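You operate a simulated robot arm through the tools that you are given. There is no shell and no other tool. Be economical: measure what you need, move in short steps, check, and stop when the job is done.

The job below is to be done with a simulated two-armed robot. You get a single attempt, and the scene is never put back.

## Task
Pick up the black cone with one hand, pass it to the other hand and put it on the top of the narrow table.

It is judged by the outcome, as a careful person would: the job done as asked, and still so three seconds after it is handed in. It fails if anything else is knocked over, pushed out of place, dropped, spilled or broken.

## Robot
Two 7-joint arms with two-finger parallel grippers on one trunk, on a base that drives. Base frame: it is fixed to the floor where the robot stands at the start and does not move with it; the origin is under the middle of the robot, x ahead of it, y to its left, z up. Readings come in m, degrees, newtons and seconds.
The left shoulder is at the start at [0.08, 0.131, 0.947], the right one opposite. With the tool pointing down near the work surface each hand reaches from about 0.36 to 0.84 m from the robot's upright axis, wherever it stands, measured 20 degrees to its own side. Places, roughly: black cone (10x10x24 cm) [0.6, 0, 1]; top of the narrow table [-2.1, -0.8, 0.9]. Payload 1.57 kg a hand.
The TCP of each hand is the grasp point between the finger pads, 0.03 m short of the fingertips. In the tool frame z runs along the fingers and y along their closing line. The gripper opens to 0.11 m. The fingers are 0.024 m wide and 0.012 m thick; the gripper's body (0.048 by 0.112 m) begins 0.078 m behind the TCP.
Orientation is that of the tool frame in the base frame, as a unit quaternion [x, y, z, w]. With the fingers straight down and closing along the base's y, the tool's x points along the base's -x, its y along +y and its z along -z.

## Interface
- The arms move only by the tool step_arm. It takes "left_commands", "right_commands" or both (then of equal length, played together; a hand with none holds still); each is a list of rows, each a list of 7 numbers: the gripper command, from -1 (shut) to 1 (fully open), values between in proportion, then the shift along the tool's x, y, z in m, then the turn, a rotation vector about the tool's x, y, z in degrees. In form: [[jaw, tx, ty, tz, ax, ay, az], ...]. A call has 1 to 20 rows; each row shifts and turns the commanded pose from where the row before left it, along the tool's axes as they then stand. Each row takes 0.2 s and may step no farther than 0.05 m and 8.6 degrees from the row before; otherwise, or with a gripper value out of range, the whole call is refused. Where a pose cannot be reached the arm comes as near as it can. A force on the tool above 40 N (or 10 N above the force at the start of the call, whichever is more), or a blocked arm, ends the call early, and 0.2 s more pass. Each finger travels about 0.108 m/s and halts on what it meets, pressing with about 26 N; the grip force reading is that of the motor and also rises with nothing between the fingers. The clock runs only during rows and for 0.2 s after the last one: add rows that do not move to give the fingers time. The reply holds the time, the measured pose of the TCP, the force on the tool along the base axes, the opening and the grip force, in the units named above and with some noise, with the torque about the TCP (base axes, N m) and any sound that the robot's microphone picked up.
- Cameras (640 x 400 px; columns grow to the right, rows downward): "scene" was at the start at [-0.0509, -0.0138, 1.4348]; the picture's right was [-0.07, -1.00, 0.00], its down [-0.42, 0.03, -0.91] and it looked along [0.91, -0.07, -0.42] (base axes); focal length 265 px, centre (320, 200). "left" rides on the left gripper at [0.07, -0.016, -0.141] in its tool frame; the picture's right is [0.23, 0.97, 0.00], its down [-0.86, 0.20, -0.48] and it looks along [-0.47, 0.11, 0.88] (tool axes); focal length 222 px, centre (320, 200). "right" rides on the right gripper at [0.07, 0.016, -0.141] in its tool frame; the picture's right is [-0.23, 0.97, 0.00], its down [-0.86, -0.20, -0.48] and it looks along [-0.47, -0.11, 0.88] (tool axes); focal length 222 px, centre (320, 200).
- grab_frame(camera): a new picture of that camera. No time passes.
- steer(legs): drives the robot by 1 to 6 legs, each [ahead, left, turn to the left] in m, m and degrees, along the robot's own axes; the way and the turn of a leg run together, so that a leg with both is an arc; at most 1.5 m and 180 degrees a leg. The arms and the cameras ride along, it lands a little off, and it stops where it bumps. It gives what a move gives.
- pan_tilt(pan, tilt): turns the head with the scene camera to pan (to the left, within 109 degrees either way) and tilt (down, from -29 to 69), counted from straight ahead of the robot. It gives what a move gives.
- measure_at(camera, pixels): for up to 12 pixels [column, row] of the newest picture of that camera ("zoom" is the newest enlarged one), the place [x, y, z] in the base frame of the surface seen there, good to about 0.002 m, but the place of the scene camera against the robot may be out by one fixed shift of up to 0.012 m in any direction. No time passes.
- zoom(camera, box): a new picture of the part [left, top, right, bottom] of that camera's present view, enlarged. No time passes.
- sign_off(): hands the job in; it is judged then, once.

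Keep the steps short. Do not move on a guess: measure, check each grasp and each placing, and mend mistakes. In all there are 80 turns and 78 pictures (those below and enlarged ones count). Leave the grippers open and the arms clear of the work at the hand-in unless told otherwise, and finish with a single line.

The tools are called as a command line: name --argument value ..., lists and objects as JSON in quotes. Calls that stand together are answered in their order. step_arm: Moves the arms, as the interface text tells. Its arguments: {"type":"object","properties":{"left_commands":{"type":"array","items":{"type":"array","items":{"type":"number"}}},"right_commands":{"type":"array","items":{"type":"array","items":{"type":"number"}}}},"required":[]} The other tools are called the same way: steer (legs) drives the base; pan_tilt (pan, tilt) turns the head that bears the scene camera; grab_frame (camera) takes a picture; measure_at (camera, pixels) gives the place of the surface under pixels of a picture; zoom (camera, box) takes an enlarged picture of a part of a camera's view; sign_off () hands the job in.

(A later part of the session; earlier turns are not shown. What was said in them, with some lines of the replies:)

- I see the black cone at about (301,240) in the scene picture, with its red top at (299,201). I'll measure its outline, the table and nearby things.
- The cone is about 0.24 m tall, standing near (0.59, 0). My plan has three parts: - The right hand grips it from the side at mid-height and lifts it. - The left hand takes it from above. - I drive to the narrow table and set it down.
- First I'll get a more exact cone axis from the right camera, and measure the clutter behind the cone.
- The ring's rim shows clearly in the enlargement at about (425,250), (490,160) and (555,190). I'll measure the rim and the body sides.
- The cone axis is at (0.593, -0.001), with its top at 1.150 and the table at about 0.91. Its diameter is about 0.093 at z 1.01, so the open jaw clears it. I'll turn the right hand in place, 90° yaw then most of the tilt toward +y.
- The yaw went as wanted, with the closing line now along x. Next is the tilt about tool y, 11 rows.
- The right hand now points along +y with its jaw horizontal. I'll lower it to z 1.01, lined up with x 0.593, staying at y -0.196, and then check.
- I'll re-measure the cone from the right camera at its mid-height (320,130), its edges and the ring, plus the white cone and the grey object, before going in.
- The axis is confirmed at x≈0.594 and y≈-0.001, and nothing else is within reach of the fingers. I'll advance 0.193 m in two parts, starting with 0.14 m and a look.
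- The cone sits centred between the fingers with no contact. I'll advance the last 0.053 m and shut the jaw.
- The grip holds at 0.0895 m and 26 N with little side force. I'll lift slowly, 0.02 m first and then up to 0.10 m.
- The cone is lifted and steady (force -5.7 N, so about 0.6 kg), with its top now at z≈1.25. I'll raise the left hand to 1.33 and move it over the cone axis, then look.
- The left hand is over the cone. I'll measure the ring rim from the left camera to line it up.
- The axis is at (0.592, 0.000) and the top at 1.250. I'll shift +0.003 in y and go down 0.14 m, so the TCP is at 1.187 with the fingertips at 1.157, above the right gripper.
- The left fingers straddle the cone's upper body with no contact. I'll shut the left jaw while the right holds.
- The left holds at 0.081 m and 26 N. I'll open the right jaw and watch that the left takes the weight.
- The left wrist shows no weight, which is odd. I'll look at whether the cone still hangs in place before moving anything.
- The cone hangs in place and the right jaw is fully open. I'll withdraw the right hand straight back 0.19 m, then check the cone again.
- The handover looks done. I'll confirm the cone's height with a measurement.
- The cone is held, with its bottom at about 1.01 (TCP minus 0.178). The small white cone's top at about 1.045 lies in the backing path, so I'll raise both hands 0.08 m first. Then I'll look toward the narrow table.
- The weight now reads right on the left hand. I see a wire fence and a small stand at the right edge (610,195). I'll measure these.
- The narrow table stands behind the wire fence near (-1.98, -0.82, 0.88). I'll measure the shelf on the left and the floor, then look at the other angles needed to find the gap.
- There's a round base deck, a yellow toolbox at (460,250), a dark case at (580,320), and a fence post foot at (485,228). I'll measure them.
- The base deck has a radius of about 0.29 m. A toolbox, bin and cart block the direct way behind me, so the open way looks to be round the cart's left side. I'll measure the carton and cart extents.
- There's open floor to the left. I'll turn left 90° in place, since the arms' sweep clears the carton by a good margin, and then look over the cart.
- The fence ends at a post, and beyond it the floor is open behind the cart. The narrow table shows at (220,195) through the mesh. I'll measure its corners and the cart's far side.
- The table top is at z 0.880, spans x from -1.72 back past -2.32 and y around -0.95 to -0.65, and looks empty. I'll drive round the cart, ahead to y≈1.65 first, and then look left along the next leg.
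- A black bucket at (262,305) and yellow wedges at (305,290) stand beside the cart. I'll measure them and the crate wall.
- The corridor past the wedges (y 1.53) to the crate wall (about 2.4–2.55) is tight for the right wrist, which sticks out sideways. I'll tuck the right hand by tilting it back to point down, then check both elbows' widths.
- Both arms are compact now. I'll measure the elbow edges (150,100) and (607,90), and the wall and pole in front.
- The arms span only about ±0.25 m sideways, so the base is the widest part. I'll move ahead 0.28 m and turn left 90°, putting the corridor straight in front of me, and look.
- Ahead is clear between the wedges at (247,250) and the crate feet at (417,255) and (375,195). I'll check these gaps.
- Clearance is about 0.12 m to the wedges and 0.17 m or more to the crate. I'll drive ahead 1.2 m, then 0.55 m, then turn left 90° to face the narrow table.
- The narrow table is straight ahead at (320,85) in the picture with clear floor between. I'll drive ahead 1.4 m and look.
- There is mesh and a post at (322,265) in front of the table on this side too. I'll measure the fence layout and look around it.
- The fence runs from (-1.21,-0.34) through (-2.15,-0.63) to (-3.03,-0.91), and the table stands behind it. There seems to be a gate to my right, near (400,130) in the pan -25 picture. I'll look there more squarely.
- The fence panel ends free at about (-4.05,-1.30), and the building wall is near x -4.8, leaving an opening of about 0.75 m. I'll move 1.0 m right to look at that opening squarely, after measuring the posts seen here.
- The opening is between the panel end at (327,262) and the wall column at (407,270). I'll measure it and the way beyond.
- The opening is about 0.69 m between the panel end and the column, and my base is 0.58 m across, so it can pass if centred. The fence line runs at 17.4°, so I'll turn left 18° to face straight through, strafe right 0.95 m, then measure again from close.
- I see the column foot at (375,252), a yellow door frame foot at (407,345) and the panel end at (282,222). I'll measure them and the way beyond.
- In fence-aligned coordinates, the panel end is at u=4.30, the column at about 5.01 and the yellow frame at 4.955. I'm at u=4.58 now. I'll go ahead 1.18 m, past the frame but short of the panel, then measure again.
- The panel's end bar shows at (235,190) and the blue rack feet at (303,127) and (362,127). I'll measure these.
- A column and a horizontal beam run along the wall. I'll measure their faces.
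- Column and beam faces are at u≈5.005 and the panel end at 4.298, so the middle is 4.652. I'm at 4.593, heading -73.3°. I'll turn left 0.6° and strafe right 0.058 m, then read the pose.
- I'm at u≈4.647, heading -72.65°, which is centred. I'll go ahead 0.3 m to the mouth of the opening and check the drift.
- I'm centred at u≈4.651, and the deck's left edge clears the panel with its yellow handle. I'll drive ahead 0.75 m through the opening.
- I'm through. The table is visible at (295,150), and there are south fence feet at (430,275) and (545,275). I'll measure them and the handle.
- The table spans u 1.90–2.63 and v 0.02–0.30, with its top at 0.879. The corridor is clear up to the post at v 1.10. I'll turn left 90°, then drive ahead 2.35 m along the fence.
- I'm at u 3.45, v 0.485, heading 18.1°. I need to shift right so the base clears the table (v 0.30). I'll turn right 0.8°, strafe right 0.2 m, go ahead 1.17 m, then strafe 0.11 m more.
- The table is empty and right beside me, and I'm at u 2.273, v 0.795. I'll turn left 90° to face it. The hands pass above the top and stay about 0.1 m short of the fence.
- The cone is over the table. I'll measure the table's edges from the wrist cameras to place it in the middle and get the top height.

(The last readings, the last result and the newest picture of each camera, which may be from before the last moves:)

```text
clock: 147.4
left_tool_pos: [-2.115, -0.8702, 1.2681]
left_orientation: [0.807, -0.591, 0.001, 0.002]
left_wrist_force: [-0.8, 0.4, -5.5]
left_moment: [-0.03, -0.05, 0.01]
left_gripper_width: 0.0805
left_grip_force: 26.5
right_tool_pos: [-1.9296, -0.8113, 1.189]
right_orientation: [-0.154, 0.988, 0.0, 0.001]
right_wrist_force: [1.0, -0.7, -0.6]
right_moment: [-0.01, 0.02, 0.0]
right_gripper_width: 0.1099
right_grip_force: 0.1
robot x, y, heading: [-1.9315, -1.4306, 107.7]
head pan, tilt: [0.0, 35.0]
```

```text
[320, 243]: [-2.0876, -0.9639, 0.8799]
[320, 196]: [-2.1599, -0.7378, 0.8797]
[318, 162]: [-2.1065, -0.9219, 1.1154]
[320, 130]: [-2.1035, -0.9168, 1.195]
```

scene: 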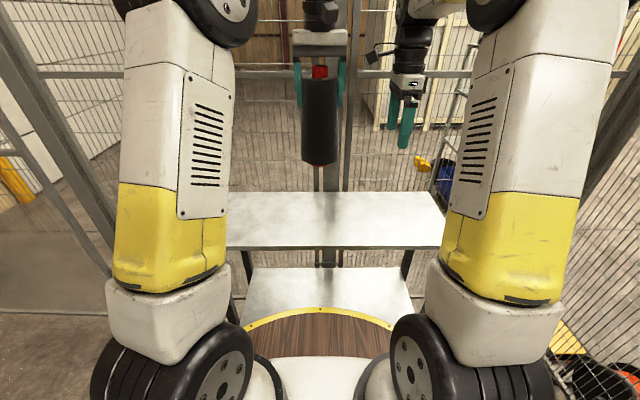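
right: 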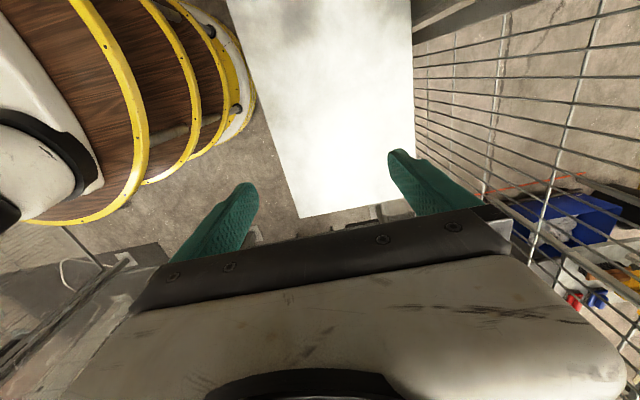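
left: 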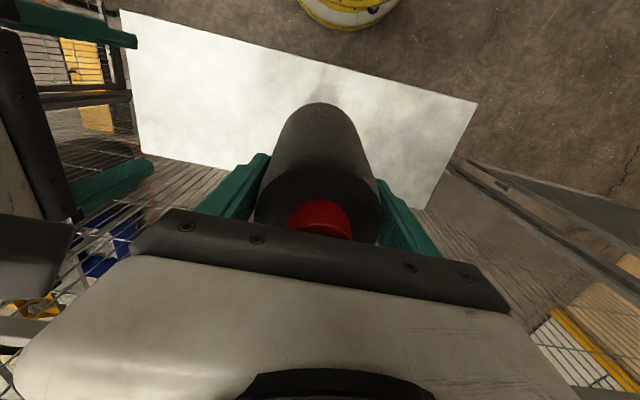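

The table top is 0.880 and spans v 0.03–0.303, so its middle is 0.167. The cone is at v 0.200, so I'll move it 0.034 m forward and lower it 0.18 m, leaving about 0.03 m to go.

step_arm --left_commands '[[-1, -0.017, 0, 0, 0, 0, 0], [-1, -0.017, 0, 0, 0, 0, 0], [-1, 0, 0, 0.03, 0, 0, 0], [-1, 0, 0, 0.03, 0, 0, 0], [-1, 0, 0, 0.03, 0, 0, 0], [-1, 0, 0, 0.03, 0, 0, 0], [-1, 0, 0, 0.03, 0, 0, 0], [-1, 0, 0, 0.03, 0, 0, 0], [-1, 0, 0, 0, 0, 0, 0]]'

grab_frame --camera "scene"

grab_frame --camera "right"

```text
clock: 149.4
left_tool_pos: [-2.1243, -0.837, 1.0873]
left_orientation: [0.807, -0.591, 0.001, 0.001]
left_wrist_force: [0.4, -0.2, -6.4]
left_moment: [0.0, -0.01, 0.01]
left_gripper_width: 0.0806
left_grip_force: 26.1
right_tool_pos: [-1.9288, -0.8104, 1.1894]
right_orientation: [-0.154, 0.988, 0.0, 0.0]
right_wrist_force: [-1.0, 0.4, 0.8]
right_moment: [0.0, 0.0, -0.02]
right_gripper_width: 0.1101
right_grip_force: 0.1
robot x, y, heading: [-1.9332, -1.4366, 107.6]
head pan, tilt: [0.0, 35.0]
```

```text
24 pictures are left
```

scene: 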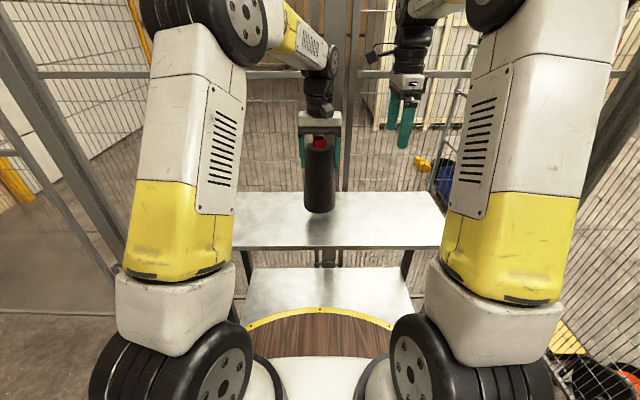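

```text
23 pictures are left
```

right: 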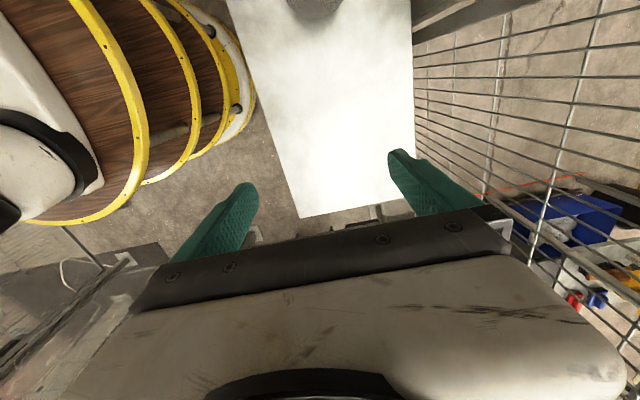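

About 0.03 m remains. I'll lower 0.02 m, then 3 steps of 0.003 m, and read the force.

step_arm --left_commands '[[-1, 0, 0, 0.01, 0, 0, 0], [-1, 0, 0, 0.01, 0, 0, 0], [-1, 0, 0, 0.003, 0, 0, 0], [-1, 0, 0, 0.002, 0, 0, 0], [-1, 0, 0, 0, 0, 0, 0]]'

zoom --camera "scene" --box '[240, 90, 400, 250]'

```text
clock: 150.6
left_tool_pos: [-2.1249, -0.8368, 1.0626]
left_orientation: [0.807, -0.591, 0.001, 0.002]
left_wrist_force: [0.1, -0.9, -6.2]
left_moment: [-0.03, -0.02, 0.03]
left_gripper_width: 0.0806
left_grip_force: 26.1
right_tool_pos: [-1.9291, -0.8103, 1.189]
right_orientation: [-0.154, 0.988, -0.001, 0.0]
right_wrist_force: [-0.1, 0.6, 0.7]
right_moment: [0.03, -0.03, -0.01]
right_gripper_width: 0.11
right_grip_force: 0.0
robot x, y, heading: [-1.937, -1.4356, 107.8]
head pan, tilt: [0.0, 35.0]
```

```text
2.50 times, centred on (320, 170) of scene
```

zoom: 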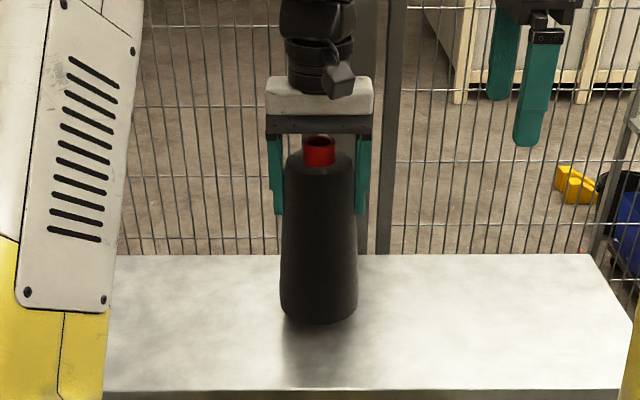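

No contact yet: the force is still -6.2 N and the TCP is at 1.0626. I'll go on with small 0.002 m steps.

step_arm --left_commands '[[-1, 0, 0, 0.002, 0, 0, 0], [-1, 0, 0, 0.002, 0, 0, 0], [-1, 0, 0, 0, 0, 0, 0]]'

```text
clock: 151.4
left_tool_pos: [-2.1232, -0.838, 1.0581]
left_orientation: [0.807, -0.59, 0.001, 0.002]
left_wrist_force: [0.0, -0.5, -5.7]
left_moment: [0.01, -0.02, 0.01]
left_gripper_width: 0.0808
left_grip_force: 25.5
right_tool_pos: [-1.93, -0.8096, 1.1896]
right_orientation: [-0.154, 0.988, -0.001, 0.0]
right_wrist_force: [-0.7, 0.0, 0.0]
right_moment: [0.05, 0.03, 0.0]
right_gripper_width: 0.11
right_grip_force: 0.0
robot x, y, heading: [-1.9313, -1.4347, 107.7]
head pan, tilt: [0.0, 35.0]
```

The weight is still fully on the hand. Two more 0.0015 m steps.

step_arm --left_commands '[[-1, 0, 0, 0.0015, 0, 0, 0], [-1, 0, 0, 0.0015, 0, 0, 0], [-1, 0, 0, 0, 0, 0, 0]]'

zoom --camera "scene" --box '[270, 150, 370, 230]'

```text
clock: 152.2
left_tool_pos: [-2.1246, -0.8379, 1.057]
left_orientation: [0.806, -0.591, 0.001, 0.0]
left_wrist_force: [-1.1, -4.0, 11.5]
left_moment: [-0.26, 0.04, -0.02]
left_gripper_width: 0.0804
left_grip_force: 26.1
right_tool_pos: [-1.9303, -0.8111, 1.1901]
right_orientation: [-0.154, 0.988, 0.0, -0.001]
right_wrist_force: [0.1, 0.0, 0.5]
right_moment: [0.03, 0.02, 0.0]
right_gripper_width: 0.11
right_grip_force: 0.0
robot x, y, heading: [-1.9299, -1.436, 107.7]
head pan, tilt: [0.0, 35.0]
```

```text
5.00 times, centred on (320, 190) of scene
```

zoom: 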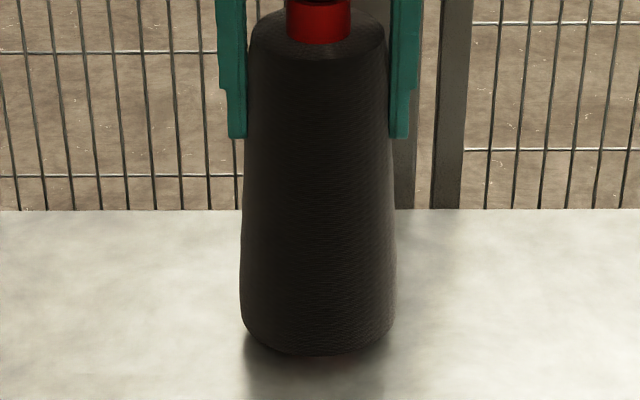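

Contact: the force went to +11.5 N, so the cone stands on the table. I'll back off 0.001 m and open slowly.

step_arm --left_commands '[[-1, 0, 0, -0.001, 0, 0, 0], [-1, 0, 0, 0, 0, 0, 0], [0.5, 0, 0, 0, 0, 0, 0], [0.7, 0, 0, 0, 0, 0, 0], [1, 0, 0, 0, 0, 0, 0], [1, 0, 0, 0, 0, 0, 0]]'

zoom --camera "scene" --box '[240, 90, 400, 250]'

grab_frame --camera "left"

```text
clock: 153.6
left_tool_pos: [-2.1237, -0.8378, 1.0561]
left_orientation: [0.807, -0.59, 0.0, 0.002]
left_wrist_force: [0.2, 0.4, -0.4]
left_moment: [-0.02, 0.03, 0.01]
left_gripper_width: 0.1101
left_grip_force: 0.0
right_tool_pos: [-1.9303, -0.8106, 1.1892]
right_orientation: [-0.154, 0.988, 0.001, 0.0]
right_wrist_force: [-0.4, 0.2, -0.2]
right_moment: [0.0, 0.0, 0.02]
right_gripper_width: 0.1099
right_grip_force: 0.1
robot x, y, heading: [-1.9323, -1.4363, 107.6]
head pan, tilt: [0.0, 35.0]
```

```text
2.50 times, centred on (320, 170) of scene
```

zoom: 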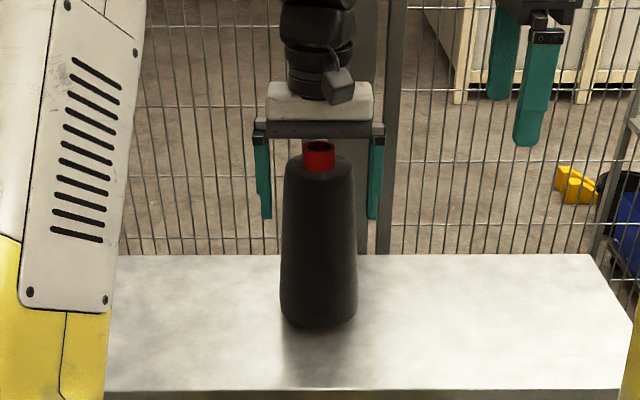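

```text
19 pictures are left
```

left: 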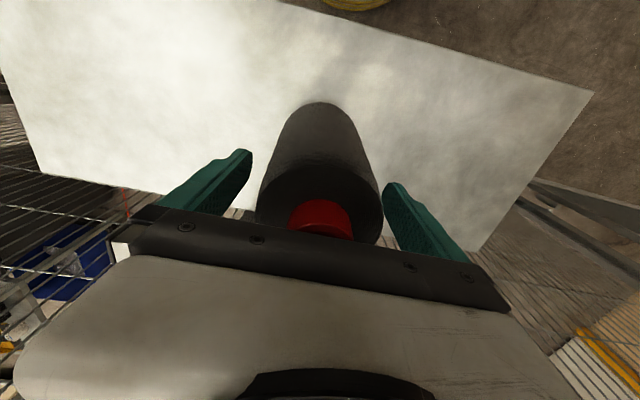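

The cone stands upright and free between the open fingers. I'll raise the left hand straight up 0.24 m and check.

step_arm --left_commands '[[1, 0, 0, -0.02, 0, 0, 0], [1, 0, 0, -0.03, 0, 0, 0], [1, 0, 0, -0.035, 0, 0, 0], [1, 0, 0, -0.035, 0, 0, 0], [1, 0, 0, -0.04, 0, 0, 0], [1, 0, 0, -0.04, 0, 0, 0], [1, 0, 0, -0.04, 0, 0, 0], [1, 0, 0, 0, 0, 0, 0]]'

grab_frame --camera "scene"

grab_frame --camera "left"

```text
clock: 155.4
left_tool_pos: [-2.1255, -0.8379, 1.2966]
left_orientation: [0.807, -0.591, 0.001, 0.002]
left_wrist_force: [0.5, 0.8, -0.4]
left_moment: [0.03, 0.02, 0.0]
left_gripper_width: 0.11
left_grip_force: 0.2
right_tool_pos: [-1.9302, -0.811, 1.189]
right_orientation: [-0.154, 0.988, 0.0, 0.0]
right_wrist_force: [-0.3, 0.2, 0.4]
right_moment: [-0.03, 0.03, 0.01]
right_gripper_width: 0.1102
right_grip_force: 0.1
robot x, y, heading: [-1.9367, -1.4338, 107.9]
head pan, tilt: [0.0, 35.0]
```

```text
18 pictures are left
```

scene: 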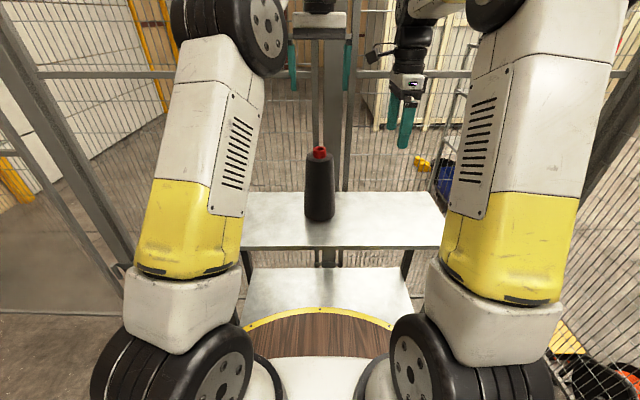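

```text
17 pictures are left
```

left: 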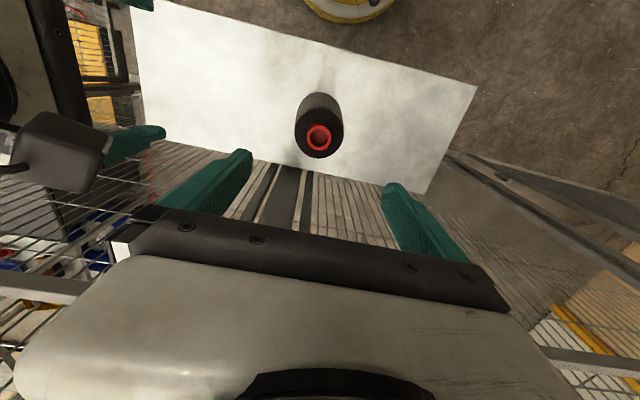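

The cone stands upright in the middle of the table. I'll draw both hands back 0.12 m toward the robot, at their present height, to be clear of the table.

step_arm --left_commands '[[1, 0.03, 0, 0, 0, 0, 0], [1, 0.03, 0, 0, 0, 0, 0], [1, 0.03, 0, 0, 0, 0, 0], [1, 0.03, 0, 0, 0, 0, 0], [1, 0, 0, 0, 0, 0, 0]]' --right_commands '[[1, 0, -0.03, 0, 0, 0, 0], [1, 0, -0.03, 0, 0, 0, 0], [1, 0, -0.03, 0, 0, 0, 0], [1, 0, -0.03, 0, 0, 0, 0], [1, 0, 0, 0, 0, 0, 0]]'

grab_frame --camera "scene"

```text
clock: 156.6
left_tool_pos: [-2.0877, -0.953, 1.297]
left_orientation: [0.807, -0.591, 0.001, 0.001]
left_wrist_force: [0.1, 0.5, -0.6]
left_moment: [-0.02, 0.0, -0.01]
left_gripper_width: 0.11
left_grip_force: 0.1
right_tool_pos: [-1.8929, -0.9256, 1.1892]
right_orientation: [-0.154, 0.988, -0.001, -0.001]
right_wrist_force: [0.8, -1.0, -0.4]
right_moment: [-0.04, 0.02, 0.04]
right_gripper_width: 0.1099
right_grip_force: 0.0
robot x, y, heading: [-1.932, -1.4335, 107.5]
head pan, tilt: [0.0, 35.0]
```

```text
16 pictures are left
```

scene: 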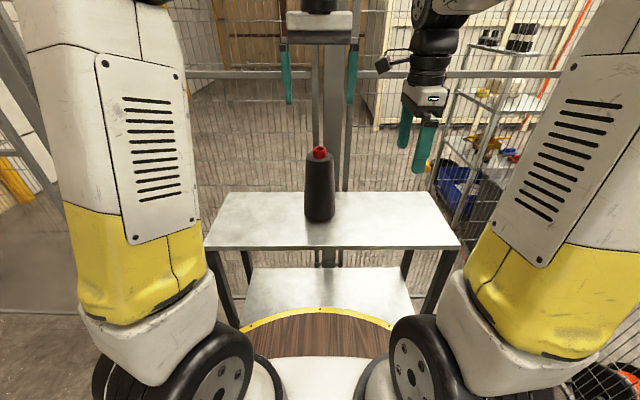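

The cone stands steady on the narrow table, both grippers are open and the arms are clear, so I'm handing it in.

sign_off

```text
The job is handed in.
```

The black cone was picked up by the right hand, passed to the left, and now stands upright on the narrow table, with both grippers open, the arms clear and no bumps or dropped objects seen along the way.
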